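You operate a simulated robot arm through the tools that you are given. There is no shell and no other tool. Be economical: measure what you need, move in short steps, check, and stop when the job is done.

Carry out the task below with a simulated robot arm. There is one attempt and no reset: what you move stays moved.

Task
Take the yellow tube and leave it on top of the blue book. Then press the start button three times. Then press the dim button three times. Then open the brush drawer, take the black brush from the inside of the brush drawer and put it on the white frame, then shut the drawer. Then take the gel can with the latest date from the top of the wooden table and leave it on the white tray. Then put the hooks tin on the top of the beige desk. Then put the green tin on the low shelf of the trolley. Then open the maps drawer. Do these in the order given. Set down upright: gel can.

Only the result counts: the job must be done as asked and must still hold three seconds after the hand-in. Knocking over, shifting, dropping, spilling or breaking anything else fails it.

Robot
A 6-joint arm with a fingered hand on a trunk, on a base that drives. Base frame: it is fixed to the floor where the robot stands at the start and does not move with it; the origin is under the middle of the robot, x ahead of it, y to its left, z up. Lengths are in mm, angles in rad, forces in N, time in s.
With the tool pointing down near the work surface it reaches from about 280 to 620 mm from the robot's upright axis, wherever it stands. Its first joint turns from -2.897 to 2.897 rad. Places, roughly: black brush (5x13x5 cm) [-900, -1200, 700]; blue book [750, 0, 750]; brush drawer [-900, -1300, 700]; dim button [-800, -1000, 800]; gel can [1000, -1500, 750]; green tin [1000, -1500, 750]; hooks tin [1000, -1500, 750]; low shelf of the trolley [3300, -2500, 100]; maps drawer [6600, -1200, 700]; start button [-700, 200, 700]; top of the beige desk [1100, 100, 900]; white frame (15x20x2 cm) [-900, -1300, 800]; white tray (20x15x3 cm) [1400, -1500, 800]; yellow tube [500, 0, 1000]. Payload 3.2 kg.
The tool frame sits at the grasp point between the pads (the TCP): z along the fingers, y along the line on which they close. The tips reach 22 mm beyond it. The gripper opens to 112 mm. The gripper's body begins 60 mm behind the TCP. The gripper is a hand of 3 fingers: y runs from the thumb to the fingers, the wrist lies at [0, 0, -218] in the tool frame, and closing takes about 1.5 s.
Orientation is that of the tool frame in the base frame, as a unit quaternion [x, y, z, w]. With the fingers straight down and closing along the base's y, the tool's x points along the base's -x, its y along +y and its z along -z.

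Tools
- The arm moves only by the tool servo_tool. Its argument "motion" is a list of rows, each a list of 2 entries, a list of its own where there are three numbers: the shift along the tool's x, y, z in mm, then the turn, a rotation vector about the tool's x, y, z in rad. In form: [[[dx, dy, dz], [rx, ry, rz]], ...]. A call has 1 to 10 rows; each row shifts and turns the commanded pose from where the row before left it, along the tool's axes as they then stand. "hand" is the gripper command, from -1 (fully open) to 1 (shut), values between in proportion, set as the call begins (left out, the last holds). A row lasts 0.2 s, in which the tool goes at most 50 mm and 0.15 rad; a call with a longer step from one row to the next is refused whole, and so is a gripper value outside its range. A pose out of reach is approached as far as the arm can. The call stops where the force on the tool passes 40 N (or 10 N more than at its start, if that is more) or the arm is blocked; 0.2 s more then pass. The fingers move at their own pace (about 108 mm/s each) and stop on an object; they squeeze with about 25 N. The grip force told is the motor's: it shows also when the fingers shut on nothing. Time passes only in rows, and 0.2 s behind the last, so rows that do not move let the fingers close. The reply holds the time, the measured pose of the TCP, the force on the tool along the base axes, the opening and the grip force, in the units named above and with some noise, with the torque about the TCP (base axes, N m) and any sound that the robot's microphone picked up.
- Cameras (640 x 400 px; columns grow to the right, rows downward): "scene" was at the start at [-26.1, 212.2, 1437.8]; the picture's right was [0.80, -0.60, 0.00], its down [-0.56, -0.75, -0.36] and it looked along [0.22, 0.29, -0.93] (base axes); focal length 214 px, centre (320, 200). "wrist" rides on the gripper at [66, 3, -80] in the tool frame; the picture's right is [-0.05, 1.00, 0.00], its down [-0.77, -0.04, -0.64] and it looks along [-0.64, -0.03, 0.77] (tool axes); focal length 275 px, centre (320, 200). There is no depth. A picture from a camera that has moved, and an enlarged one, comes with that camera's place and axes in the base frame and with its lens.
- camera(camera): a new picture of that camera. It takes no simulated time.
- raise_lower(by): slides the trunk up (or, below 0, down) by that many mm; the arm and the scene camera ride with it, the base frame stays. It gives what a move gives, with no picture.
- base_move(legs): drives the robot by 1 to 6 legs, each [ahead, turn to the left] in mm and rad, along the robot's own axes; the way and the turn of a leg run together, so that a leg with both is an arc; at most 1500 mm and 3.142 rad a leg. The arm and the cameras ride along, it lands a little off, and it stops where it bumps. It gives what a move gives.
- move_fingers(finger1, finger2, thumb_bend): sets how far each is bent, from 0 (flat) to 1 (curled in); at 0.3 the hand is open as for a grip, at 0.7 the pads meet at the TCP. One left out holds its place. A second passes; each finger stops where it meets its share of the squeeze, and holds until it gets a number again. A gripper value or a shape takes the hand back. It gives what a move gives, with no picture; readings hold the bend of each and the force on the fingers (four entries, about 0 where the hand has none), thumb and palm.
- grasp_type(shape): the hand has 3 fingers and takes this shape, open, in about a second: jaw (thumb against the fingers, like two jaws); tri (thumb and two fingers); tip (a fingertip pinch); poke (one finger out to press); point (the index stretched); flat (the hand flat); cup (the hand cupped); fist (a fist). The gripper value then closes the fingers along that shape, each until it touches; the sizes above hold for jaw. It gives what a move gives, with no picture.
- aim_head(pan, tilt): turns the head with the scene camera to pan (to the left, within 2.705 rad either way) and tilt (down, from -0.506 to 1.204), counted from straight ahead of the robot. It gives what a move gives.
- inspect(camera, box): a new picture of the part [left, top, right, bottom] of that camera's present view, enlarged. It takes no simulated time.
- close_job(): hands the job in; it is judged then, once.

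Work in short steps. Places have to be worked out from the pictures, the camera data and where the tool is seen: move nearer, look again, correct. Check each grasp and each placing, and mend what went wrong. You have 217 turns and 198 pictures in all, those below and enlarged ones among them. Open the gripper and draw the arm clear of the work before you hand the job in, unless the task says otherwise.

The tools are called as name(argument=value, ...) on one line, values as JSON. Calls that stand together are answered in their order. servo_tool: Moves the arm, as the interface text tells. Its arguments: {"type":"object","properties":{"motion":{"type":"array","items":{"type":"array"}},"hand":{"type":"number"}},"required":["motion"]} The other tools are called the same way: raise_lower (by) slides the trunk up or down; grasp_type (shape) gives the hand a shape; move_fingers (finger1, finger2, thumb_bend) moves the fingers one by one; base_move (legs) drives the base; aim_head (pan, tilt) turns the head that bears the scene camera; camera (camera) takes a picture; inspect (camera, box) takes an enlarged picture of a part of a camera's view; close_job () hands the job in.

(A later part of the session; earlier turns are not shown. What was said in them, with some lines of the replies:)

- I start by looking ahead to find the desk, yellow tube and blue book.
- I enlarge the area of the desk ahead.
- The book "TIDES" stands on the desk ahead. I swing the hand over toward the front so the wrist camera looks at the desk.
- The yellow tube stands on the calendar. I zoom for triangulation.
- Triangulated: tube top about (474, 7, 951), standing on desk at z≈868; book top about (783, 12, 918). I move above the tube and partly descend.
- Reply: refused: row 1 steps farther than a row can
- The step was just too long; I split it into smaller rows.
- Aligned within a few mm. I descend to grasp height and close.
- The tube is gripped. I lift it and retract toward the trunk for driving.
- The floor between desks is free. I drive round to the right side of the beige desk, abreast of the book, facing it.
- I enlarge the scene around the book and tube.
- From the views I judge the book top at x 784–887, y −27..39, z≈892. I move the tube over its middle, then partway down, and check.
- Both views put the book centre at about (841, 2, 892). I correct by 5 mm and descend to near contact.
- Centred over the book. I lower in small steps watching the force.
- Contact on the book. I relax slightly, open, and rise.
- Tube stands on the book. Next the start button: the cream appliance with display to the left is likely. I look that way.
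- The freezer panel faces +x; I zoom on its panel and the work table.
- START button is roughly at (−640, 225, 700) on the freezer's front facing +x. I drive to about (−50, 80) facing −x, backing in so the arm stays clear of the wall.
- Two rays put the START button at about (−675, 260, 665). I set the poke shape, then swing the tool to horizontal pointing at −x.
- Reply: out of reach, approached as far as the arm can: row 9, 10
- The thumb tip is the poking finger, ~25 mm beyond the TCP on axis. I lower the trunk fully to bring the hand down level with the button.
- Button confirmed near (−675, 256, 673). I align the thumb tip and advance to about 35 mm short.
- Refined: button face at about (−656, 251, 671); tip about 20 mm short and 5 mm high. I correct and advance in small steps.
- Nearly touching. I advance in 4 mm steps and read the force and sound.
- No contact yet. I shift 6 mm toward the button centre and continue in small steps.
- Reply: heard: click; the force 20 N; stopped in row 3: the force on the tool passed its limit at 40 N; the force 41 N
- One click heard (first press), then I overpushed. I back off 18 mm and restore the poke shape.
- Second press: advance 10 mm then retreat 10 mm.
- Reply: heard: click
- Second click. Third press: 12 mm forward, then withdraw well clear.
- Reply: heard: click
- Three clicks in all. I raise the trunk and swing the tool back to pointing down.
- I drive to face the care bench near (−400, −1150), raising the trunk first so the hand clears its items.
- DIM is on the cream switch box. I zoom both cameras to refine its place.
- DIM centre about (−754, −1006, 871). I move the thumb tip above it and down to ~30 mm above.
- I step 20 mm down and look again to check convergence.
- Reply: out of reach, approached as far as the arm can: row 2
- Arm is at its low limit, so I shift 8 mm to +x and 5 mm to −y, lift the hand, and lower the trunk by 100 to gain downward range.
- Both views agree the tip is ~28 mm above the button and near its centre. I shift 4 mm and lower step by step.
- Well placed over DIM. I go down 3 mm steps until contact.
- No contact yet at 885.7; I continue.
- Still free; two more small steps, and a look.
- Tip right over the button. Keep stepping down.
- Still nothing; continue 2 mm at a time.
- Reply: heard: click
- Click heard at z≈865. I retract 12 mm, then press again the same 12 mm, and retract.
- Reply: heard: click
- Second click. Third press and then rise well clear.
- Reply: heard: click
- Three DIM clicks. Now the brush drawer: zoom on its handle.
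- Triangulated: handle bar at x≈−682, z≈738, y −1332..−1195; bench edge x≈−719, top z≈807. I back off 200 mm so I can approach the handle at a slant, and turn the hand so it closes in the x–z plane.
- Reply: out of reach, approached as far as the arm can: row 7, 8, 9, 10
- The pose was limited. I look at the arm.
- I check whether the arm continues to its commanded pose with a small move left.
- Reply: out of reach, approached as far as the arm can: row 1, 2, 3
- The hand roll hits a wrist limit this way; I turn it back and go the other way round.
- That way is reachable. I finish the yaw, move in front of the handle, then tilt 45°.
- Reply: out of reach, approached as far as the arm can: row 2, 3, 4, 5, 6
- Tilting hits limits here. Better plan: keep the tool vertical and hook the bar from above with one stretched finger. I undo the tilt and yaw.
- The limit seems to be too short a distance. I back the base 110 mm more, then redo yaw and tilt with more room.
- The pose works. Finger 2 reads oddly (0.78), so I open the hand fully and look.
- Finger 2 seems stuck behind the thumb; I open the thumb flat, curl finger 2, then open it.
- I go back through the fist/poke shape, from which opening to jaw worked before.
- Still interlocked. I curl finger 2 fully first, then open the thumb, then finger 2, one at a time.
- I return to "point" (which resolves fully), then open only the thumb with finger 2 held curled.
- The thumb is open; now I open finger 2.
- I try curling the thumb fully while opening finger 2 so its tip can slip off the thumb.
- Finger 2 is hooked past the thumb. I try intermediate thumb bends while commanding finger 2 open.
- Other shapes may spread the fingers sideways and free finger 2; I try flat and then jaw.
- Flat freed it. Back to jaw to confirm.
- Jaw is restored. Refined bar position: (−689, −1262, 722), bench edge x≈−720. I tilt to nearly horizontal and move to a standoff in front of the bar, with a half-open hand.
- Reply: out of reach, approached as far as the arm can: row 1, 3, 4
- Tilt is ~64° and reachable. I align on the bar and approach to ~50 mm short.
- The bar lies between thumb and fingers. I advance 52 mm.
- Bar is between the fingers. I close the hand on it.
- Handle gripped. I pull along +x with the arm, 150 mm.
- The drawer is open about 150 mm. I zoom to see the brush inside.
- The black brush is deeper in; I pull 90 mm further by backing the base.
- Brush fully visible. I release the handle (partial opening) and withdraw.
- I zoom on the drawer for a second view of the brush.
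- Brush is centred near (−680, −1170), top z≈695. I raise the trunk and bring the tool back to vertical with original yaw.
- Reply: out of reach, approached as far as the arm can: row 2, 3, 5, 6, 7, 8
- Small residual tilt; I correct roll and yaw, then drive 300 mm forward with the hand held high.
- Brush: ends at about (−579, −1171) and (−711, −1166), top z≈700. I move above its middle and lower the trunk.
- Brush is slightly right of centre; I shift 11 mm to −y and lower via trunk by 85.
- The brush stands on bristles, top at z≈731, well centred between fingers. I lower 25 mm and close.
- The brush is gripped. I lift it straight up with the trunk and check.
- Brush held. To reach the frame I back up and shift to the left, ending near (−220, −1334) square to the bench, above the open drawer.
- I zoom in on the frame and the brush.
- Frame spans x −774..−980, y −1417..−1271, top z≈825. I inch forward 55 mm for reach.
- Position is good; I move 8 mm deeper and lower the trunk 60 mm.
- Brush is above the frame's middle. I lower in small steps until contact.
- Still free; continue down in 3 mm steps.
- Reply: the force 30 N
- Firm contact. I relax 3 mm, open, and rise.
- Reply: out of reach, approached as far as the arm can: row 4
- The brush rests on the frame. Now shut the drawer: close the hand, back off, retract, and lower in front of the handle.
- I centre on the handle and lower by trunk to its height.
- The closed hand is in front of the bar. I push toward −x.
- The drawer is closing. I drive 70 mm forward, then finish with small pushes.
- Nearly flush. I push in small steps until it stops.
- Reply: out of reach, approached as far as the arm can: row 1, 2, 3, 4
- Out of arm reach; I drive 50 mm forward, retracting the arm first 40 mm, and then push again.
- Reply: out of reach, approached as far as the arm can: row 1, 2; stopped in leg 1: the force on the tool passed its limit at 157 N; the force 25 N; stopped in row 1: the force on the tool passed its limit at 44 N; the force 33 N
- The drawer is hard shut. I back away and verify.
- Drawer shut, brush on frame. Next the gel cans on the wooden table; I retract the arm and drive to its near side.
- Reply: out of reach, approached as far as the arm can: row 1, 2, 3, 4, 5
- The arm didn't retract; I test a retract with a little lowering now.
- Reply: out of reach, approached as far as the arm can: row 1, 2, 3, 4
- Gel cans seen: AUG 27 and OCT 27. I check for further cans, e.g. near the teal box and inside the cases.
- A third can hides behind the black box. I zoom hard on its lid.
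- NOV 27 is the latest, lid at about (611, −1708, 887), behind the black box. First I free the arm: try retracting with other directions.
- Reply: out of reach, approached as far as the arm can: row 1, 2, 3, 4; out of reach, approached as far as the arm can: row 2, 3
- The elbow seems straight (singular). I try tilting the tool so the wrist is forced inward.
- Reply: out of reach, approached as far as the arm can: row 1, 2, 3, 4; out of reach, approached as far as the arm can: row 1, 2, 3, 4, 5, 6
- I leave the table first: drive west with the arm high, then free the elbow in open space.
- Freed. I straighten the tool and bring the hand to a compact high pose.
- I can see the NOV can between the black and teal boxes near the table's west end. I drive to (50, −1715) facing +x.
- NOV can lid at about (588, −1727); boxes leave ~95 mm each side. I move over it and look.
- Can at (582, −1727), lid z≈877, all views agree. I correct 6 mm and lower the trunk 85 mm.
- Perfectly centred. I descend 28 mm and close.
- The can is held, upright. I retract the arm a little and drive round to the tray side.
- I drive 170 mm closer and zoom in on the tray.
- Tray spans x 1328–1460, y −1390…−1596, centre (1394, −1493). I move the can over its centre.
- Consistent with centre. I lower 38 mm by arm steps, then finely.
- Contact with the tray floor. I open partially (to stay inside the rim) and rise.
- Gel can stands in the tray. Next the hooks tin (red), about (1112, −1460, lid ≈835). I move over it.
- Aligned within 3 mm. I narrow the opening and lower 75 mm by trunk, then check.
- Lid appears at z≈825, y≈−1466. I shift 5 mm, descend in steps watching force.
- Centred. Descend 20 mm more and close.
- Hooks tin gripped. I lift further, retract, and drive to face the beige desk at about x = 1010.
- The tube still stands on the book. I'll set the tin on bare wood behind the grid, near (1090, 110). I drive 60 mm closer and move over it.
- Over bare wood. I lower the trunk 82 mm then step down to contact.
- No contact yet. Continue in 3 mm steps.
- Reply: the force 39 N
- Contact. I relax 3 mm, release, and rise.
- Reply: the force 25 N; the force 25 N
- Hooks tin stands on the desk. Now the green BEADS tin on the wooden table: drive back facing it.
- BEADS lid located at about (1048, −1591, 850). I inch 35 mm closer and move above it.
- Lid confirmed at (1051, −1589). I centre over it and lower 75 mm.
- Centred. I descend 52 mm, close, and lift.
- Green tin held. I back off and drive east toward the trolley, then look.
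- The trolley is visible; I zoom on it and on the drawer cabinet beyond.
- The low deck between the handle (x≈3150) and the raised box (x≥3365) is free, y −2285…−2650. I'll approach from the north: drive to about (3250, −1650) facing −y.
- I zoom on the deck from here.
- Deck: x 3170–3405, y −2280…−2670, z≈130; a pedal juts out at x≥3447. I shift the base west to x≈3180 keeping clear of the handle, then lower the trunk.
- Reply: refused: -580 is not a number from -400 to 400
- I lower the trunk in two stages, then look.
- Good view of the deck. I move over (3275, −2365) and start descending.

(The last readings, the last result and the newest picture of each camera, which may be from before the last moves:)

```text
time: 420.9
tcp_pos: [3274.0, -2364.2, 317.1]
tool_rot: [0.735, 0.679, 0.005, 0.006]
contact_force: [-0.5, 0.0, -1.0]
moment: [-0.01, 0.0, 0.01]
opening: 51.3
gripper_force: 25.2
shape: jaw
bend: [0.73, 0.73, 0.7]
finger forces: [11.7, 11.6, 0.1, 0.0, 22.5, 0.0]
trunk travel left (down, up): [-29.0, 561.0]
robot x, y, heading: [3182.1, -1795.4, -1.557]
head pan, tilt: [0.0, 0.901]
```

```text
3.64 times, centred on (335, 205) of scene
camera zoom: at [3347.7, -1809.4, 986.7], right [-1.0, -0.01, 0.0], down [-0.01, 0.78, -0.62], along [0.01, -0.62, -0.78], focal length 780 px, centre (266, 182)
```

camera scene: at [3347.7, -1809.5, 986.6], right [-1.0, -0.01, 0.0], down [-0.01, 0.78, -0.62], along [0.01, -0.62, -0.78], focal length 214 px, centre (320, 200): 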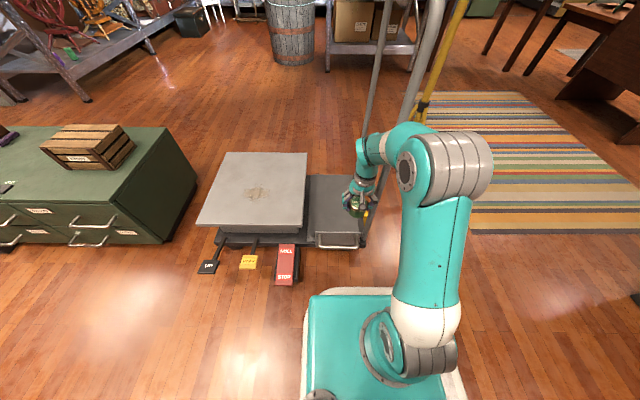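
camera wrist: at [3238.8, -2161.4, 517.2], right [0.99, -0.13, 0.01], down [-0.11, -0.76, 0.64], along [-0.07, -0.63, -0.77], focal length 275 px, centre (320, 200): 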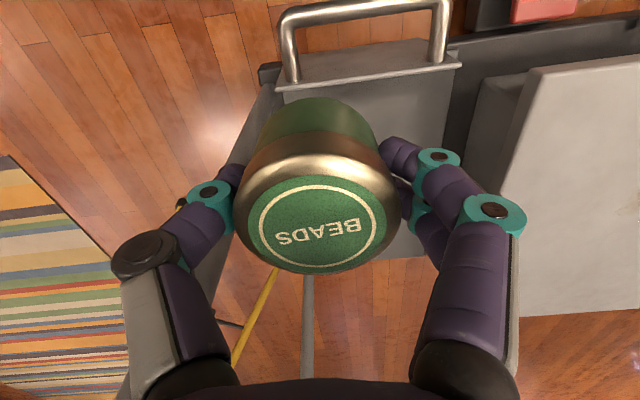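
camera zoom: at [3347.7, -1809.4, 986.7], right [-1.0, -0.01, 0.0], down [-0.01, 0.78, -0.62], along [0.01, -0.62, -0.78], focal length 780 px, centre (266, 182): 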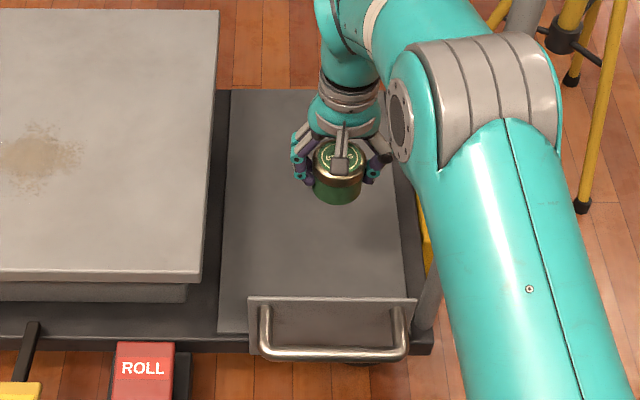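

Over the deck centre. I descend further.

servo_tool(motion=[[[0, 0, 35], [0, 0, 0]], [[0, 0, 35], [0, 0, 0]], [[0, 0, 20], [0, 0, 0]], [[0, 0, 0], [0, 0, 0]]])

inspect(camera="scene", box=[270, 150, 400, 260])

```text
time: 421.9
tcp_pos: [3277.1, -2363.0, 225.6]
tool_rot: [0.735, 0.679, 0.004, 0.005]
contact_force: [-0.1, 0.2, -0.8]
moment: [-0.01, -0.05, 0.01]
opening: 51.3
gripper_force: 25.1
shape: jaw
bend: [0.73, 0.73, 0.7]
finger forces: [11.7, 11.6, 0.0, 0.0, 22.5, 0.0]
trunk travel left (down, up): [-29.0, 561.0]
robot x, y, heading: [3181.7, -1798.7, -1.559]
head pan, tilt: [0.0, 0.901]
```

```text
3.64 times, centred on (335, 205) of scene
camera zoom: at [3347.7, -1809.5, 986.6], right [-1.0, -0.01, 0.0], down [-0.01, 0.78, -0.62], along [0.01, -0.62, -0.78], focal length 780 px, centre (266, 182)
```

zoom: 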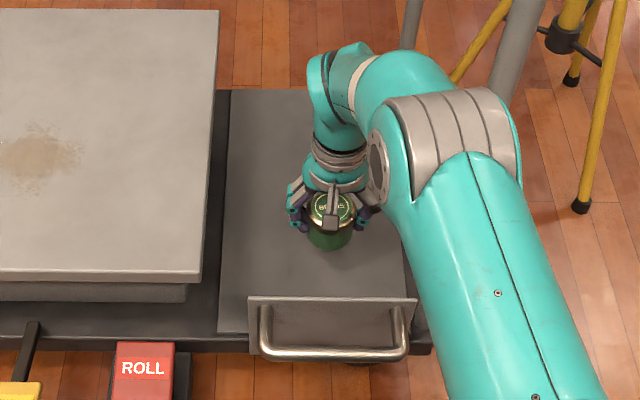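

Continue: 25 mm then 5 mm steps with force checks.

servo_tool(motion=[[[0, 0, 12], [0, 0, 0]], [[0, 0, 8], [0, 0, 0]], [[0, 0, 0], [0, 0, 0]]])

servo_tool(motion=[[[0, 0, 4], [0, 0, 0]], [[0, 0, 4], [0, 0, 0]], [[0, 0, 0], [0, 0, 0]]])

servo_tool(motion=[[[0, 0, 4], [0, 0, 0]], [[0, 0, 0], [0, 0, 0]]])

servo_tool(motion=[[[0, 0, 4], [0, 0, 0]], [[0, 0, 0], [0, 0, 0]]])

```text
time: 422.7
tcp_pos: [3276.5, -2362.3, 207.3]
tool_rot: [0.735, 0.678, 0.004, 0.006]
contact_force: [0.6, -0.1, -0.6]
moment: [0.01, 0.0, -0.01]
opening: 51.3
gripper_force: 24.7
shape: jaw
bend: [0.73, 0.73, 0.7]
finger forces: [11.7, 11.6, 0.0, 0.0, 22.6, 0.1]
trunk travel left (down, up): [-29.0, 561.0]
robot x, y, heading: [3181.9, -1799.9, -1.559]
head pan, tilt: [0.0, 0.901]
```

```text
time: 423.5
tcp_pos: [3277.3, -2364.0, 200.1]
tool_rot: [0.735, 0.678, 0.005, 0.004]
contact_force: [0.6, 0.2, -1.1]
moment: [0.0, 0.04, 0.0]
opening: 51.3
gripper_force: 24.9
shape: jaw
bend: [0.73, 0.73, 0.7]
finger forces: [11.7, 11.7, 0.0, 0.1, 22.6, 0.1]
trunk travel left (down, up): [-29.0, 561.0]
robot x, y, heading: [3181.4, -1799.9, -1.56]
head pan, tilt: [0.0, 0.901]
```

```text
time: 424.1
tcp_pos: [3277.9, -2364.4, 195.7]
tool_rot: [0.735, 0.678, 0.005, 0.005]
contact_force: [0.0, -0.3, -0.8]
moment: [0.0, -0.03, 0.02]
opening: 51.5
gripper_force: 25.0
shape: jaw
bend: [0.73, 0.73, 0.7]
finger forces: [11.7, 11.6, 0.0, 0.1, 22.6, 0.0]
trunk travel left (down, up): [-29.0, 561.0]
robot x, y, heading: [3181.6, -1798.1, -1.559]
head pan, tilt: [0.0, 0.901]
```

```text
time: 424.7
tcp_pos: [3277.2, -2364.4, 191.4]
tool_rot: [0.735, 0.679, 0.005, 0.006]
contact_force: [0.6, -0.5, -2.3]
moment: [-0.01, 0.02, 0.04]
opening: 51.1
gripper_force: 25.1
shape: jaw
bend: [0.73, 0.73, 0.7]
finger forces: [11.6, 11.5, 0.0, 0.0, 22.6, 0.0]
trunk travel left (down, up): [-29.0, 561.0]
robot x, y, heading: [3182.6, -1799.3, -1.561]
head pan, tilt: [0.0, 0.901]
```

servo_tool(motion=[[[0, 0, 4], [0, 0, 0]], [[0, 0, 4], [0, 0, 0]], [[0, 0, 0], [0, 0, 0]]])

servo_tool(motion=[[[0, 0, 4], [0, 0, 0]], [[0, 0, 0], [0, 0, 0]]])

servo_tool(motion=[[[0, 0, 3], [0, 0, 0]], [[0, 0, 0], [0, 0, 0]]])

servo_tool(motion=[[[0, 0, 3], [0, 0, 0]], [[0, 0, 0], [0, 0, 0]]])

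inspect(camera="scene", box=[270, 150, 400, 260])

```text
time: 425.5
tcp_pos: [3278.4, -2366.0, 185.3]
tool_rot: [0.735, 0.679, 0.005, 0.005]
contact_force: [-0.2, 0.3, -1.5]
moment: [-0.02, 0.0, -0.02]
opening: 51.2
gripper_force: 24.5
shape: jaw
bend: [0.73, 0.73, 0.7]
finger forces: [11.8, 11.6, 0.0, 0.1, 22.6, 0.1]
trunk travel left (down, up): [-29.0, 561.0]
robot x, y, heading: [3182.6, -1795.9, -1.557]
head pan, tilt: [0.0, 0.901]
```

```text
time: 426.1
tcp_pos: [3277.5, -2366.5, 179.8]
tool_rot: [0.735, 0.678, 0.004, 0.005]
contact_force: [0.1, 0.8, -1.0]
moment: [0.01, 0.03, -0.01]
opening: 51.4
gripper_force: 25.3
shape: jaw
bend: [0.73, 0.73, 0.7]
finger forces: [11.8, 11.6, 0.0, 0.0, 22.6, 0.0]
trunk travel left (down, up): [-29.0, 561.0]
robot x, y, heading: [3183.6, -1798.5, -1.555]
head pan, tilt: [0.0, 0.901]
```

```text
time: 426.7
tcp_pos: [3278.2, -2364.8, 177.0]
tool_rot: [0.735, 0.678, 0.005, 0.005]
contact_force: [0.1, -0.2, -1.4]
moment: [0.02, 0.04, 0.0]
opening: 51.2
gripper_force: 24.3
shape: jaw
bend: [0.73, 0.73, 0.7]
finger forces: [11.6, 11.6, 0.0, 0.0, 22.6, 0.0]
trunk travel left (down, up): [-29.0, 561.0]
robot x, y, heading: [3182.6, -1793.3, -1.553]
head pan, tilt: [0.0, 0.901]
```

```text
time: 427.3
tcp_pos: [3279.4, -2365.1, 174.3]
tool_rot: [0.735, 0.678, 0.005, 0.005]
contact_force: [0.6, -0.3, -1.6]
moment: [-0.01, -0.02, 0.01]
opening: 51.5
gripper_force: 24.6
shape: jaw
bend: [0.73, 0.73, 0.7]
finger forces: [11.6, 11.7, 0.0, 0.0, 22.6, 0.0]
trunk travel left (down, up): [-29.0, 561.0]
robot x, y, heading: [3182.5, -1795.9, -1.56]
head pan, tilt: [0.0, 0.901]
```

```text
3.64 times, centred on (335, 205) of scene
camera zoom: at [3347.7, -1809.5, 986.6], right [-1.0, -0.01, 0.0], down [-0.01, 0.78, -0.62], along [0.01, -0.62, -0.78], focal length 780 px, centre (266, 182)
```

zoom: 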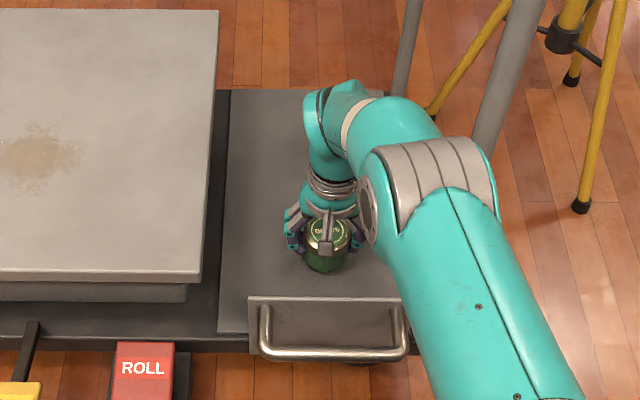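

Still free. Continue with 4 mm steps.

servo_tool(motion=[[[0, 0, 4], [0, 0, 0]], [[0, 0, 4], [0, 0, 0]], [[0, 0, 0], [0, 0, 0]]])

servo_tool(motion=[[[0, 0, 4], [0, 0, 0]], [[0, 0, 4], [0, 0, 0]], [[0, 0, 0], [0, 0, 0]]])

servo_tool(motion=[[[0, 0, 3], [0, 0, 0]], [[0, 0, 3], [0, 0, 0]], [[0, 0, 0], [0, 0, 0]]])

servo_tool(motion=[[[0, 0, 3], [0, 0, 0]], [[0, 0, 0], [0, 0, 0]]])

```text
time: 428.1
tcp_pos: [3277.2, -2365.9, 165.8]
tool_rot: [0.735, 0.678, 0.005, 0.006]
contact_force: [-0.1, -0.5, -0.7]
moment: [0.01, 0.02, 0.0]
opening: 51.4
gripper_force: 25.2
shape: jaw
bend: [0.73, 0.73, 0.7]
finger forces: [11.7, 11.6, 0.0, 0.1, 22.5, 0.0]
trunk travel left (down, up): [-29.0, 561.0]
robot x, y, heading: [3179.6, -1798.7, -1.561]
head pan, tilt: [0.0, 0.901]
```

```text
time: 428.9
tcp_pos: [3277.6, -2366.7, 158.2]
tool_rot: [0.735, 0.678, 0.004, 0.006]
contact_force: [0.4, 1.2, 5.6]
moment: [0.03, -0.03, 0.0]
opening: 51.2
gripper_force: 24.8
shape: jaw
bend: [0.73, 0.73, 0.7]
finger forces: [12.6, 12.1, 0.0, 0.0, 23.8, 0.0]
trunk travel left (down, up): [-29.0, 561.0]
robot x, y, heading: [3181.1, -1797.8, -1.555]
head pan, tilt: [0.0, 0.901]
```

```text
time: 429.7
tcp_pos: [3278.4, -2366.6, 156.6]
tool_rot: [0.735, 0.678, 0.003, 0.008]
contact_force: [1.5, 3.6, 36.9]
moment: [0.04, 0.07, 0.0]
opening: 51.5
gripper_force: 24.9
shape: jaw
bend: [0.75, 0.74, 0.71]
finger forces: [14.9, 14.0, 0.1, 0.0, 27.9, 0.1]
trunk travel left (down, up): [-29.0, 561.0]
robot x, y, heading: [3183.2, -1795.0, -1.563]
head pan, tilt: [0.0, 0.901]
```

```text
time: 430.3
tcp_pos: [3278.0, -2366.4, 151.9]
tool_rot: [0.735, 0.678, 0.003, 0.008]
contact_force: [1.6, -2.6, 41.8]
moment: [-0.03, 0.03, 0.04]
opening: 52.1
gripper_force: 25.5
shape: jaw
bend: [0.75, 0.75, 0.72]
finger forces: [15.3, 15.2, 0.1, 0.0, 27.8, 0.1]
trunk travel left (down, up): [-29.0, 561.0]
robot x, y, heading: [3181.3, -1797.1, -1.559]
head pan, tilt: [0.0, 0.901]
```

Contact reached (overpressed slightly). I back up 6 mm, release and rise.

servo_tool(motion=[[[0, 0, -6], [0, 0, 0]], [[0, 0, 0], [0, 0, 0]]])

servo_tool(motion=[[[0, 0, 0], [0, 0, 0]], [[0, 0, 0], [0, 0, 0]], [[0, 0, 0], [0, 0, 0]], [[0, 0, 0], [0, 0, 0]], [[0, 0, 0], [0, 0, 0]]], hand=-0.5)

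servo_tool(motion=[[[0, 0, -30], [0, 0, 0]], [[0, 0, -40], [0, 0, 0]], [[0, 0, -40], [0, 0, 0]], [[0, 0, -40], [0, 0, 0]], [[0, 0, -40], [0, 0, 0]], [[0, 0, -40], [0, 0, 0]]])

inspect(camera="scene", box=[240, 140, 400, 260])

```text
time: 430.9
tcp_pos: [3276.5, -2363.7, 153.1]
tool_rot: [0.735, 0.678, 0.004, 0.004]
contact_force: [0.2, -2.8, 8.6]
moment: [-0.05, -0.05, 0.03]
opening: 52.4
gripper_force: 25.0
shape: jaw
bend: [0.75, 0.74, 0.71]
finger forces: [12.9, 13.3, 0.1, 0.0, 24.7, 0.0]
trunk travel left (down, up): [-29.0, 561.0]
robot x, y, heading: [3180.2, -1797.5, -1.56]
head pan, tilt: [0.0, 0.901]
```

```text
time: 432.1
tcp_pos: [3277.4, -2364.5, 153.8]
tool_rot: [0.735, 0.678, 0.005, 0.005]
contact_force: [0.4, -0.2, 0.5]
moment: [-0.03, 0.02, 0.02]
opening: 83.5
gripper_force: 0.1
shape: jaw
bend: [0.64, 0.64, 0.6]
finger forces: [0.1, 0.0, 0.1, 0.1, 0.0, 0.1]
trunk travel left (down, up): [-29.0, 561.0]
robot x, y, heading: [3182.5, -1795.0, -1.557]
head pan, tilt: [0.0, 0.901]
```

```text
time: 433.5
tcp_pos: [3275.4, -2363.8, 384.2]
tool_rot: [0.735, 0.678, 0.005, 0.005]
contact_force: [0.0, -0.5, -0.6]
moment: [-0.01, 0.0, 0.03]
opening: 83.7
gripper_force: 0.0
shape: jaw
bend: [0.64, 0.64, 0.6]
finger forces: [0.1, 0.0, 0.0, 0.0, 0.0, 0.1]
trunk travel left (down, up): [-29.0, 561.0]
robot x, y, heading: [3183.4, -1795.6, -1.556]
head pan, tilt: [0.0, 0.901]
```

```text
3.33 times, centred on (320, 200) of scene
camera zoom: at [3347.8, -1809.5, 986.6], right [-1.0, -0.01, 0.0], down [-0.01, 0.78, -0.62], along [0.01, -0.62, -0.78], focal length 715 px, centre (320, 200)
```

zoom: 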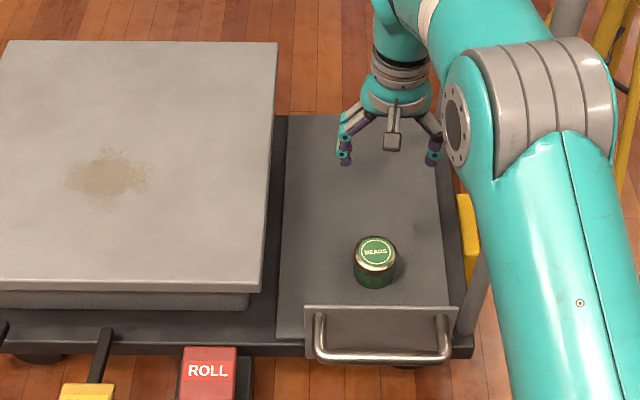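

The green tin stands on the low shelf. Now I retract, raise the trunk to T≈−235 as with the other drawer, and drive toward the maps cabinet.

base_move(legs=[[-300, 0]])

raise_lower(by=240)

servo_tool(motion=[[[40, 0, -30], [0, 0, 0]], [[40, 0, -30], [0, 0, 0]], [[40, 0, -30], [0, 0, 0]], [[0, 0, -40], [0, 0, 0]], [[0, 0, -40], [0, 0, 0]]], hand=-1)

base_move(legs=[[-350, 0], [0, 1.557], [1500, 0], [900, 0]])

aim_head(pan=0, tilt=0.5)

camera(camera="scene")

```text
time: 435.5
tcp_pos: [3273.2, -2071.8, 383.9]
tool_rot: [0.734, 0.679, 0.005, 0.005]
contact_force: [0.8, 0.4, -0.2]
moment: [-0.03, 0.01, 0.02]
opening: 83.7
gripper_force: 0.1
shape: jaw
bend: [0.64, 0.64, 0.6]
finger forces: [0.0, 0.1, 0.0, 0.1, 0.0, 0.0]
trunk travel left (down, up): [-29.0, 561.0]
robot x, y, heading: [3180.0, -1502.8, -1.553]
head pan, tilt: [0.0, 0.901]
```

```text
time: 438.0
tcp_pos: [3273.4, -2071.3, 624.0]
tool_rot: [0.734, 0.679, 0.005, 0.005]
contact_force: [0.0, -0.1, 0.1]
moment: [-0.01, 0.05, -0.01]
opening: 83.8
gripper_force: 0.0
shape: jaw
bend: [0.64, 0.64, 0.6]
finger forces: [0.0, 0.1, 0.0, 0.0, 0.0, 0.0]
trunk travel left (down, up): [-269.0, 321.0]
robot x, y, heading: [3178.1, -1503.7, -1.553]
head pan, tilt: [0.0, 0.901]
```

```text
time: 439.2
tcp_pos: [3279.2, -1951.2, 796.2]
tool_rot: [0.734, 0.679, 0.005, 0.005]
contact_force: [0.2, -0.4, 0.4]
moment: [0.0, -0.02, 0.01]
opening: 111.7
gripper_force: 0.0
shape: jaw
bend: [0.3, 0.3, 0.3]
finger forces: [0.1, 0.0, 0.1, 0.0, 0.0, 0.0]
trunk travel left (down, up): [-269.0, 321.0]
robot x, y, heading: [3172.2, -1502.3, -1.553]
head pan, tilt: [0.0, 0.901]
```

```text
time: 456.8
tcp_pos: [6019.9, -971.5, 796.0]
tool_rot: [0.041, 0.999, 0.007, 0.0]
contact_force: [0.3, 0.6, -0.7]
moment: [0.05, 0.0, 0.0]
opening: 112.0
gripper_force: 0.0
shape: jaw
bend: [0.3, 0.3, 0.3]
finger forces: [0.0, 0.0, 0.1, 0.1, 0.0, 0.0]
trunk travel left (down, up): [-269.0, 321.0]
robot x, y, heading: [5574.2, -1074.1, 0.012]
head pan, tilt: [0.0, 0.901]
```

```text
time: 457.6
tcp_pos: [6020.5, -972.3, 796.4]
tool_rot: [0.042, 0.999, 0.007, 0.001]
contact_force: [-0.6, 0.3, 0.0]
moment: [0.02, -0.01, 0.0]
opening: 112.0
gripper_force: 0.0
shape: jaw
bend: [0.3, 0.3, 0.3]
finger forces: [0.0, 0.0, 0.0, 0.0, 0.0, 0.0]
trunk travel left (down, up): [-269.0, 321.0]
robot x, y, heading: [5570.1, -1070.4, 0.01]
head pan, tilt: [0.0, 0.499]
```

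```text
30 pictures are left
camera scene: at [5601.9, -903.7, 1260.4], right [0.01, -1.0, 0.0], down [-0.48, 0.0, -0.88], along [0.88, 0.01, -0.48], focal length 214 px, centre (320, 200)
```

scene: 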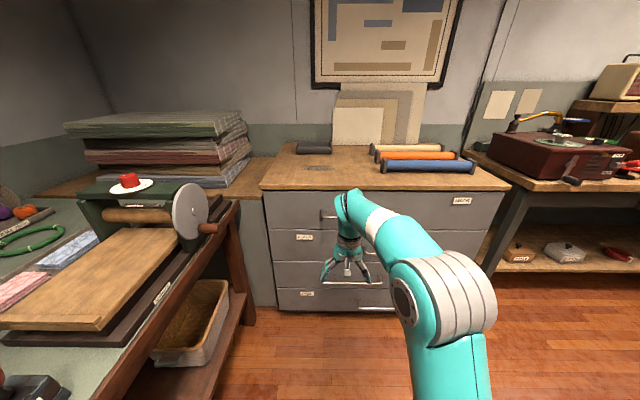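

I zoom on the drawer labels.

inspect(camera="scene", box=[260, 180, 510, 320])

```text
2.56 times, centred on (385, 250) of scene
camera zoom: at [5601.9, -903.7, 1260.4], right [0.01, -1.0, 0.0], down [-0.48, 0.0, -0.88], along [0.88, 0.01, -0.48], focal length 549 px, centre (154, 72)
```

zoom: 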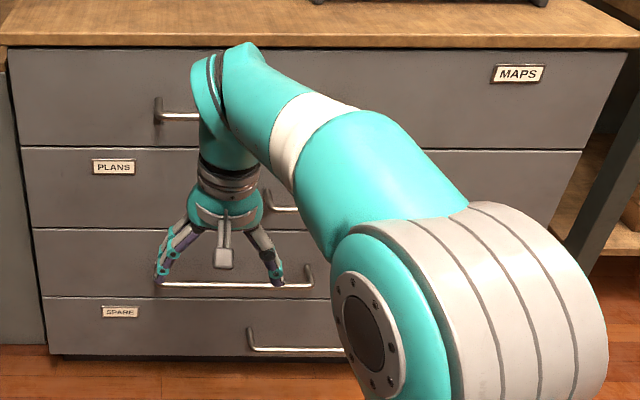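

MAPS is the top drawer; its handle is at about x≈6325, y −900…−1188, z≈780. I repeat the earlier recipe: position, yaw the hand, tilt it.

raise_lower(by=64)

servo_tool(motion=[[[-10, -22.5, -22.5], [0, 0, 0]], [[-10, -22.5, -22.5], [0, 0, 0]], [[-10, -22.5, -22.5], [0, 0, 0]], [[-10, -22.5, -22.5], [0, 0, 0]], [[0, 0, 0], [0, 0, -0.083]], [[0, 0, 0], [0, 0, -0.082]]])

servo_tool(motion=[[[0, 0, 0], [0, 0, -0.149]], [[0, 0, 0], [0, 0, -0.149]], [[0, 0, 0], [0, 0, -0.149]], [[0, 0, 0], [0, 0, -0.149]], [[0, 0, 0], [0, 0, -0.149]], [[0, 0, 0], [0, 0, -0.149]], [[0, 0, 0], [0, 0, -0.149]], [[0, 0, 0], [0, 0, -0.149]], [[0, 0, 0], [0, 0, -0.149]], [[0, 0, 0], [0, 0, -0.149]]])

servo_tool(motion=[[[0, -18, 0], [0.131, 0, 0]], [[0, -18, 0], [0.131, 0, 0]], [[0, -18, 0], [0.131, 0, 0]], [[0, -18, 0], [0.131, 0, 0]], [[0, -18, 0], [0.131, 0, 0]], [[0, -18, 0], [0.131, 0, 0]]], hand=0)

```text
time: 458.6
tcp_pos: [6020.4, -971.4, 860.5]
tool_rot: [0.042, 0.999, 0.007, 0.0]
contact_force: [-0.5, -0.8, -0.4]
moment: [-0.03, 0.01, -0.03]
opening: 112.1
gripper_force: 0.0
shape: jaw
bend: [0.3, 0.3, 0.3]
finger forces: [0.1, 0.0, 0.1, 0.0, 0.0, 0.1]
trunk travel left (down, up): [-333.0, 257.0]
robot x, y, heading: [5571.7, -1072.9, 0.007]
head pan, tilt: [0.0, 0.499]
```

```text
time: 460.1
tcp_pos: [6054.1, -1066.3, 948.3]
tool_rot: [-0.042, 0.999, 0.007, 0.002]
contact_force: [0.6, -0.1, 0.0]
moment: [0.0, 0.01, 0.01]
opening: 111.8
gripper_force: 0.1
shape: jaw
bend: [0.3, 0.3, 0.3]
finger forces: [0.1, 0.1, 0.1, 0.0, 0.0, 0.0]
trunk travel left (down, up): [-333.0, 257.0]
robot x, y, heading: [5571.1, -1069.6, 0.009]
head pan, tilt: [0.0, 0.499]
```

```text
time: 462.2
tcp_pos: [5952.6, -911.7, 817.8]
tool_rot: [-0.704, 0.71, -0.005, 0.007]
contact_force: [0.2, 0.6, -0.1]
moment: [-0.02, 0.03, 0.01]
opening: 112.2
gripper_force: 0.0
shape: jaw
bend: [0.3, 0.3, 0.3]
finger forces: [0.1, 0.0, 0.1, 0.0, 0.0, 0.0]
out of reach, approached as far as the arm can: row 5, 6, 7, 8, 9, 10
trunk travel left (down, up): [-333.0, 257.0]
robot x, y, heading: [5569.6, -1074.1, 0.009]
head pan, tilt: [0.0, 0.499]
```

```text
time: 463.6
tcp_pos: [6051.4, -909.8, 850.4]
tool_rot: [-0.653, 0.653, -0.266, 0.276]
contact_force: [-0.1, 0.0, 0.5]
moment: [0.01, 0.0, 0.0]
opening: 56.5
gripper_force: 0.0
shape: jaw
bend: [0.73, 0.73, 0.7]
finger forces: [0.0, 0.1, 0.0, 0.0, 0.0, 0.1]
trunk travel left (down, up): [-333.0, 257.0]
robot x, y, heading: [5572.5, -1075.1, 0.01]
head pan, tilt: [0.0, 0.499]
```

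Tilted 45°. I add more tilt and take both views to localise the handle.

servo_tool(motion=[[[0, 0, 0], [0.15, 0, 0]], [[0, 0, 0], [0.15, 0, 0]], [[0, 0, 0], [0, 0, 0]]])

camera(camera="wrist")

inspect(camera="scene", box=[260, 170, 460, 300])

```text
time: 464.4
tcp_pos: [6052.7, -910.9, 851.1]
tool_rot: [-0.603, 0.607, -0.362, 0.371]
contact_force: [-0.3, -0.3, -0.6]
moment: [0.02, -0.01, -0.02]
opening: 56.7
gripper_force: 0.2
shape: jaw
bend: [0.73, 0.73, 0.7]
finger forces: [0.0, 0.0, 0.0, 0.0, 0.0, 0.0]
trunk travel left (down, up): [-333.0, 257.0]
robot x, y, heading: [5574.8, -1069.8, 0.012]
head pan, tilt: [0.0, 0.499]
```

```text
28 pictures are left
camera wrist: at [5980.6, -976.4, 884.4], right [-0.46, 0.06, -0.88], down [-0.55, 0.77, 0.34], along [0.7, 0.64, -0.32], focal length 275 px, centre (320, 200)
```

wrist: 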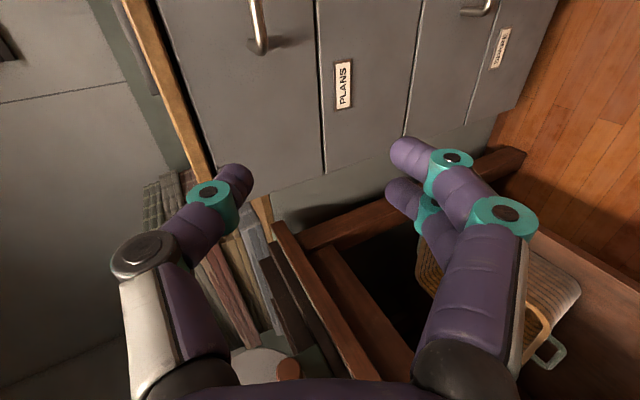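

```text
3.08 times, centred on (360, 235) of scene
camera zoom: at [5601.9, -903.6, 1324.5], right [0.01, -1.0, 0.0], down [-0.48, 0.0, -0.88], along [0.88, 0.01, -0.48], focal length 660 px, centre (197, 92)
```

zoom: 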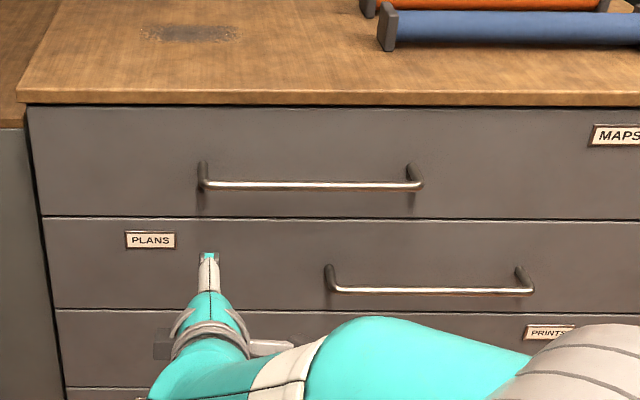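

All rays agree: bar at x≈6322, z≈788, y −906…−1190. I drive 100 mm closer and align to about 60 mm short of the bar at y≈−970.

base_move(legs=[[100, 0]])

servo_tool(motion=[[[20, -8, 0], [0, 0, 0]], [[20, -7, 0], [0, 0, 0]], [[21, -7, 0], [0, 0, 0]], [[0, 0, 40], [0, 0, 0]], [[0, 0, 40], [0, 0, 0]], [[0, 0, 30], [0, 0, 0]], [[0, 0, 0], [0, 0, 0]]], hand=0.2)

camera(camera="wrist")

inspect(camera="scene", box=[260, 170, 460, 300])

```text
time: 465.6
tcp_pos: [6151.2, -911.0, 849.6]
tool_rot: [-0.602, 0.608, -0.361, 0.371]
contact_force: [0.2, -0.9, -0.1]
moment: [-0.02, -0.02, -0.03]
opening: 56.4
gripper_force: 0.1
shape: jaw
bend: [0.73, 0.73, 0.7]
finger forces: [0.1, 0.0, 0.0, 0.0, 0.1, 0.1]
trunk travel left (down, up): [-333.0, 257.0]
robot x, y, heading: [5670.9, -1069.4, 0.01]
head pan, tilt: [0.0, 0.499]
```

```text
time: 467.2
tcp_pos: [6259.2, -966.8, 819.0]
tool_rot: [-0.602, 0.608, -0.362, 0.37]
contact_force: [-0.6, 0.1, 0.2]
moment: [0.01, 0.02, 0.0]
opening: 45.3
gripper_force: 0.1
shape: jaw
bend: [0.73, 0.73, 0.7]
finger forces: [0.0, 0.0, 0.0, 0.0, 0.1, 0.1]
trunk travel left (down, up): [-333.0, 257.0]
robot x, y, heading: [5669.0, -1070.1, 0.009]
head pan, tilt: [0.0, 0.499]
```

```text
26 pictures are left
camera wrist: at [6186.9, -1033.1, 851.5], right [-0.46, 0.06, -0.88], down [-0.55, 0.77, 0.34], along [0.7, 0.64, -0.32], focal length 275 px, centre (320, 200)
```

wrist: 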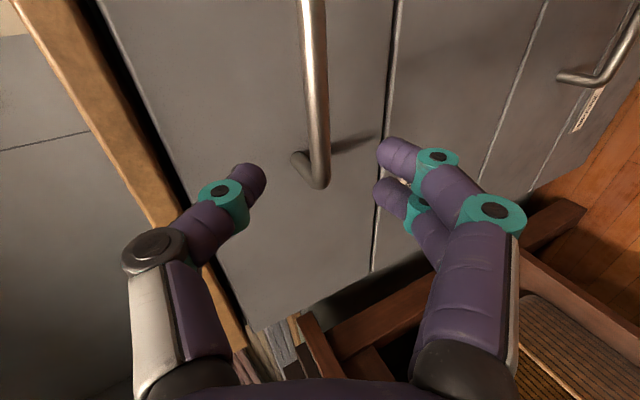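

```text
3.08 times, centred on (360, 235) of scene
camera zoom: at [5701.2, -902.9, 1324.5], right [0.01, -1.0, 0.0], down [-0.48, 0.0, -0.88], along [0.88, 0.01, -0.48], focal length 660 px, centre (197, 92)
```

zoom: 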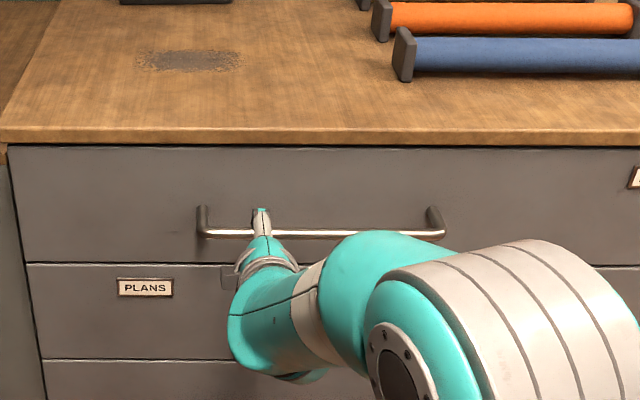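

Well aligned; bar 70 mm ahead. I advance 60 mm and close.

servo_tool(motion=[[[0, -1, 20], [0, 0, 0]], [[0, 0, 20], [0, 0, 0]], [[0, 0, 19], [0, 0, 0]], [[0, 0, 0], [0, 0, 0]]])

servo_tool(motion=[[[0, 0, 0], [0, 0, 0]], [[0, 0, 0], [0, 0, 0]], [[0, 0, 0], [0, 0, 0]], [[0, 0, 0], [0, 0, 0]], [[0, 0, 0], [0, 0, 0]], [[0, 0, 0], [0, 0, 0]]], hand=1)

camera(camera="wrist")

```text
time: 468.2
tcp_pos: [6309.9, -969.0, 790.6]
tool_rot: [-0.603, 0.608, -0.361, 0.37]
contact_force: [0.4, -0.3, 0.1]
moment: [0.01, 0.03, 0.0]
opening: 45.4
gripper_force: 0.0
shape: jaw
bend: [0.73, 0.73, 0.7]
finger forces: [0.1, 0.0, 0.1, 0.0, 0.1, 0.0]
trunk travel left (down, up): [-333.0, 257.0]
robot x, y, heading: [5668.8, -1072.1, 0.008]
head pan, tilt: [0.0, 0.499]
```

```text
time: 469.6
tcp_pos: [6310.1, -969.3, 789.6]
tool_rot: [-0.603, 0.608, -0.361, 0.37]
contact_force: [1.5, -0.7, -0.2]
moment: [0.01, -0.01, 0.02]
opening: 0.1
gripper_force: 24.9
shape: jaw
bend: [0.67, 0.67, 0.75]
finger forces: [0.1, 0.0, 0.0, 0.0, 0.0, 0.1]
trunk travel left (down, up): [-333.0, 257.0]
robot x, y, heading: [5671.7, -1069.1, 0.008]
head pan, tilt: [0.0, 0.499]
```

```text
24 pictures are left
camera wrist: at [6238.0, -1034.6, 824.0], right [-0.46, 0.06, -0.88], down [-0.55, 0.77, 0.34], along [0.7, 0.64, -0.32], focal length 275 px, centre (320, 200)
```

wrist: 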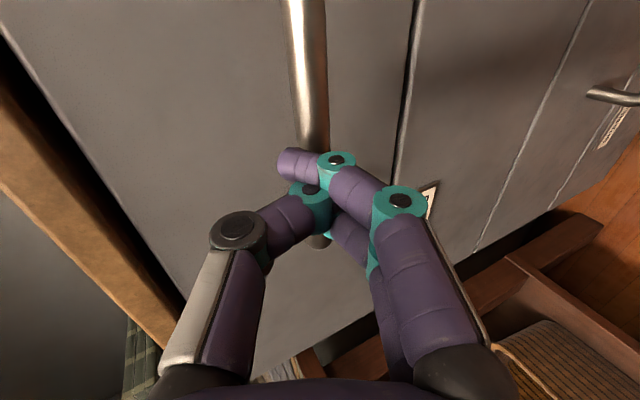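

The fingers closed short of the bar. I reopen, advance 20 mm more, and look.

servo_tool(motion=[[[0, 0, -25], [0, 0, 0]], [[0, 0, 0], [0, 0, 0]], [[0, 0, 0], [0, 0, 0]], [[0, 0, 0], [0, 0, 0]], [[0, 0, 25], [0, 0, 0]], [[0, 0, 12], [0, 0, 0]], [[0, 0, 10], [0, 0, 0]], [[0, 0, 0], [0, 0, 0]]], hand=0.2)

camera(camera="wrist")

```text
time: 471.4
tcp_pos: [6329.9, -971.6, 780.7]
tool_rot: [-0.603, 0.608, -0.362, 0.369]
contact_force: [0.0, -0.9, 0.4]
moment: [-0.03, -0.03, -0.03]
opening: 44.3
gripper_force: 0.1
shape: jaw
bend: [0.73, 0.73, 0.7]
finger forces: [0.1, 0.0, 0.0, 0.0, 0.1, 0.1]
trunk travel left (down, up): [-333.0, 257.0]
robot x, y, heading: [5674.2, -1073.8, 0.008]
head pan, tilt: [0.0, 0.499]
```

```text
23 pictures are left
camera wrist: at [6257.9, -1036.7, 815.0], right [-0.46, 0.06, -0.88], down [-0.55, 0.77, 0.34], along [0.7, 0.64, -0.32], focal length 275 px, centre (320, 200)
```

wrist: 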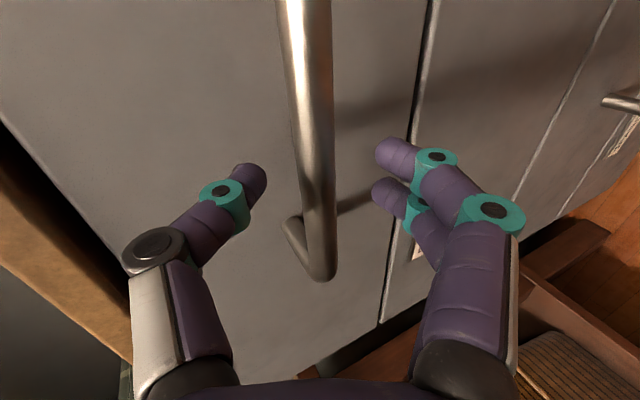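

Now it looks like the earlier successful grasp. I close.

servo_tool(motion=[[[0, 0, 0], [0, 0, 0]], [[0, 0, 0], [0, 0, 0]], [[0, 0, 0], [0, 0, 0]], [[0, 0, 0], [0, 0, 0]], [[0, 0, 0], [0, 0, 0]], [[0, 0, 0], [0, 0, 0]]], hand=1)

```text
time: 472.8
tcp_pos: [6330.7, -970.5, 780.3]
tool_rot: [-0.602, 0.608, -0.361, 0.371]
contact_force: [3.1, 0.6, -2.8]
moment: [-0.02, 0.05, 0.0]
opening: 7.3
gripper_force: 24.8
shape: jaw
bend: [0.71, 0.71, 0.7]
finger forces: [10.6, 10.6, 0.1, 0.2, 20.7, 0.0]
trunk travel left (down, up): [-333.0, 257.0]
robot x, y, heading: [5670.8, -1066.3, 0.009]
head pan, tilt: [0.0, 0.499]
```

Gripped. I pull toward −x 150 mm.

servo_tool(motion=[[[0, 5.5, -10.6], [0, 0, 0]], [[0, 9.3, -17.7], [0, 0, 0]], [[0, 11.6, -22.2], [0, 0, 0]], [[0, 11.6, -22.2], [0, 0, 0]], [[0, 11.6, -22.2], [0, 0, 0]], [[0, 11.6, -22.2], [0, 0, 0]], [[0, 7, -13.3], [0, 0, 0]]])

camera(camera="scene")

```text
time: 474.4
tcp_pos: [6184.8, -970.6, 779.5]
tool_rot: [-0.602, 0.61, -0.363, 0.367]
contact_force: [2.9, 0.0, -5.5]
moment: [-0.01, -0.05, 0.03]
opening: 3.6
gripper_force: 24.9
shape: jaw
bend: [0.72, 0.73, 0.74]
finger forces: [6.9, 6.8, 0.0, 0.0, 10.2, 0.1]
trunk travel left (down, up): [-333.0, 257.0]
robot x, y, heading: [5670.9, -1070.4, 0.009]
head pan, tilt: [0.0, 0.499]
```

```text
22 pictures are left
camera scene: at [5702.5, -902.8, 1324.5], right [0.01, -1.0, 0.0], down [-0.48, 0.0, -0.88], along [0.88, 0.01, -0.48], focal length 214 px, centre (320, 200)
```

scene: 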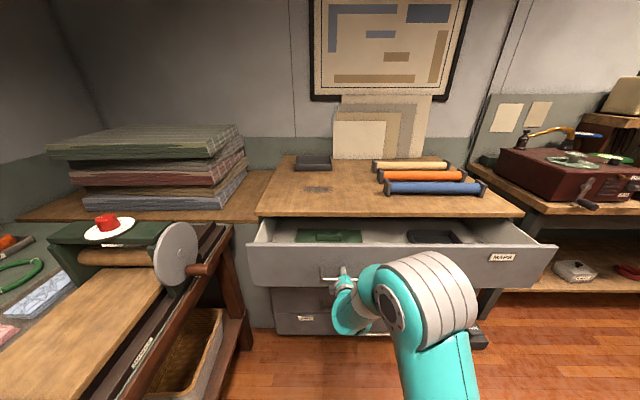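

Open ~145 mm, grip slipping toward the fingertips. I regrip deeper and pull further by backing the base.

servo_tool(motion=[[[0, 0, 0], [0, 0, 0]], [[0, 0, 0], [0, 0, 0]], [[0, 0, 0], [0, 0, 0]], [[0, -3, 6], [0, 0, 0]], [[0, -2, 5], [0, 0, 0]], [[0, 0, 0], [0, 0, 0]]], hand=0.2)

servo_tool(motion=[[[0, 0, 0], [0, 0, 0]], [[0, 0, 0], [0, 0, 0]], [[0, 0, 0], [0, 0, 0]], [[0, 0, 0], [0, 0, 0]], [[0, 0, 0], [0, 0, 0]], [[0, 0, 0], [0, 0, 0]]], hand=1)

base_move(legs=[[-130, 0]])

camera(camera="scene")

```text
time: 475.8
tcp_pos: [6196.3, -971.0, 779.6]
tool_rot: [-0.601, 0.61, -0.363, 0.367]
contact_force: [-1.2, 0.4, -0.4]
moment: [-0.02, -0.02, -0.01]
opening: 43.8
gripper_force: 0.1
shape: jaw
bend: [0.73, 0.73, 0.7]
finger forces: [0.0, 0.0, 0.0, 0.0, 0.5, 0.0]
trunk travel left (down, up): [-333.0, 257.0]
robot x, y, heading: [5674.0, -1071.4, 0.007]
head pan, tilt: [0.0, 0.499]
```

```text
time: 477.2
tcp_pos: [6196.8, -971.6, 778.6]
tool_rot: [-0.602, 0.61, -0.362, 0.367]
contact_force: [-1.2, -0.4, -16.6]
moment: [0.04, -0.16, 0.02]
opening: 0.1
gripper_force: 24.6
shape: jaw
bend: [0.69, 0.7, 0.67]
finger forces: [9.7, 8.9, 0.1, 0.1, 3.0, 0.0]
trunk travel left (down, up): [-333.0, 257.0]
robot x, y, heading: [5669.3, -1068.7, 0.01]
head pan, tilt: [0.0, 0.499]
```

```text
time: 478.5
tcp_pos: [6064.1, -972.2, 780.4]
tool_rot: [-0.603, 0.61, -0.363, 0.365]
contact_force: [0.1, 5.3, -17.8]
moment: [0.08, -0.19, -0.07]
opening: 0.1
gripper_force: 24.8
shape: jaw
bend: [0.7, 0.7, 0.74]
finger forces: [10.2, 9.4, 0.1, 0.1, 3.2, 0.1]
trunk travel left (down, up): [-333.0, 257.0]
robot x, y, heading: [5535.7, -1068.9, 0.007]
head pan, tilt: [0.0, 0.499]
```

```text
21 pictures are left
camera scene: at [5569.9, -902.9, 1324.3], right [0.01, -1.0, 0.0], down [-0.48, 0.0, -0.88], along [0.88, 0.01, -0.48], focal length 214 px, centre (320, 200)
```

scene: 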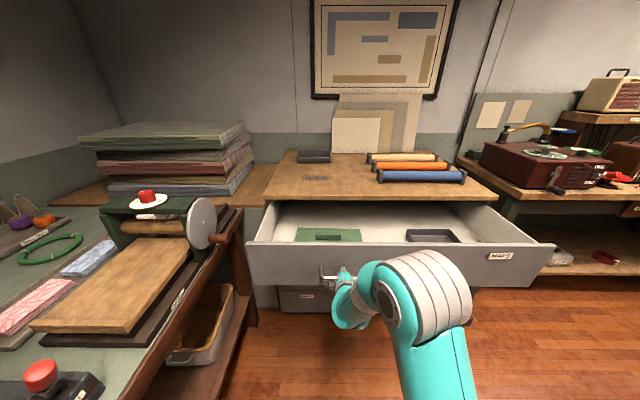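

The maps drawer is now open ~275 mm. I release, back away and check.

servo_tool(motion=[[[0, 0, 0], [0, 0, 0]], [[0, 0, 0], [0, 0, 0]], [[0, 0, 0], [0, 0, 0]], [[0, 0, 0], [0, 0, 0]]], hand=0.1)

base_move(legs=[[-250, 0]])

servo_tool(motion=[[[0, 0, 0], [0, 0, 0]], [[0, 0, 0], [0, 0, 0]], [[0, 0, 0], [0, 0, 0]]], hand=-1)

camera(camera="scene")

```text
time: 479.5
tcp_pos: [6063.9, -971.5, 779.8]
tool_rot: [-0.602, 0.609, -0.362, 0.367]
contact_force: [-0.9, 0.2, 0.0]
moment: [0.01, -0.01, 0.03]
opening: 49.0
gripper_force: 0.2
shape: jaw
bend: [0.73, 0.73, 0.7]
finger forces: [0.1, 0.1, 0.0, 0.0, 1.1, 0.1]
trunk travel left (down, up): [-333.0, 257.0]
robot x, y, heading: [5537.9, -1071.0, 0.004]
head pan, tilt: [0.0, 0.499]
```

```text
time: 481.3
tcp_pos: [5810.9, -973.3, 780.1]
tool_rot: [-0.603, 0.608, -0.362, 0.368]
contact_force: [0.2, -0.5, -0.1]
moment: [-0.04, 0.03, -0.01]
opening: 49.6
gripper_force: 0.0
shape: jaw
bend: [0.73, 0.73, 0.7]
finger forces: [0.0, 0.0, 0.0, 0.0, 0.0, 0.0]
trunk travel left (down, up): [-333.0, 257.0]
robot x, y, heading: [5288.2, -1072.3, 0.017]
head pan, tilt: [0.0, 0.499]
```

```text
time: 482.1
tcp_pos: [5810.9, -972.9, 779.6]
tool_rot: [-0.604, 0.608, -0.361, 0.368]
contact_force: [0.2, -0.7, -0.6]
moment: [0.01, 0.02, 0.02]
opening: 111.8
gripper_force: 0.1
shape: jaw
bend: [0.3, 0.3, 0.3]
finger forces: [0.1, 0.0, 0.1, 0.0, 0.0, 0.0]
trunk travel left (down, up): [-333.0, 257.0]
robot x, y, heading: [5285.2, -1076.6, 0.01]
head pan, tilt: [0.0, 0.499]
```

```text
20 pictures are left
camera scene: at [5315.0, -906.1, 1324.5], right [0.01, -1.0, 0.0], down [-0.48, -0.01, -0.88], along [0.88, 0.01, -0.48], focal length 214 px, centre (320, 200)
```

scene: 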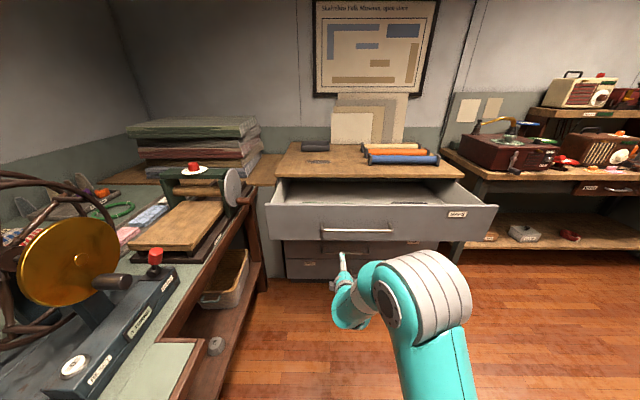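

Maps drawer stays open, the hand is open and clear. All steps are done, so I hand in.

close_job()

```text
The job is handed in.
```

I did all eight steps in the order given and handed the job in. The hand-in reply didn't say whether it passed.

- **Yellow tube:** it stands upright on the blue book; I last saw it there when I came back with the hooks tin.
- **Start and dim buttons:** I heard three clicks for each. The first start press went on about 3 mm past its click before I backed off, with no second click. The freezer display still read 0 h afterwards.
- **Black brush:** it rests bristles-down on the white frame, and the brush drawer is fully shut. The last push against the closed drawer peaked at 157 N. Nothing on the bench looked moved afterwards.
- **Gel can:** I found three dates on the wooden table: AUG 27, OCT 27 and NOV 27. The NOV 27 can is upright on the white tray.
- **Hooks tin:** it stands on the beige desk, behind the grid.
- **Green tin:** this is the one labelled BEADS. I put it on the trolley's low deck and took that to be the low shelf.
- **Maps drawer:** it is open about 275 mm and stayed open after I let go.

The gripper is open and the arm is clear of the work.
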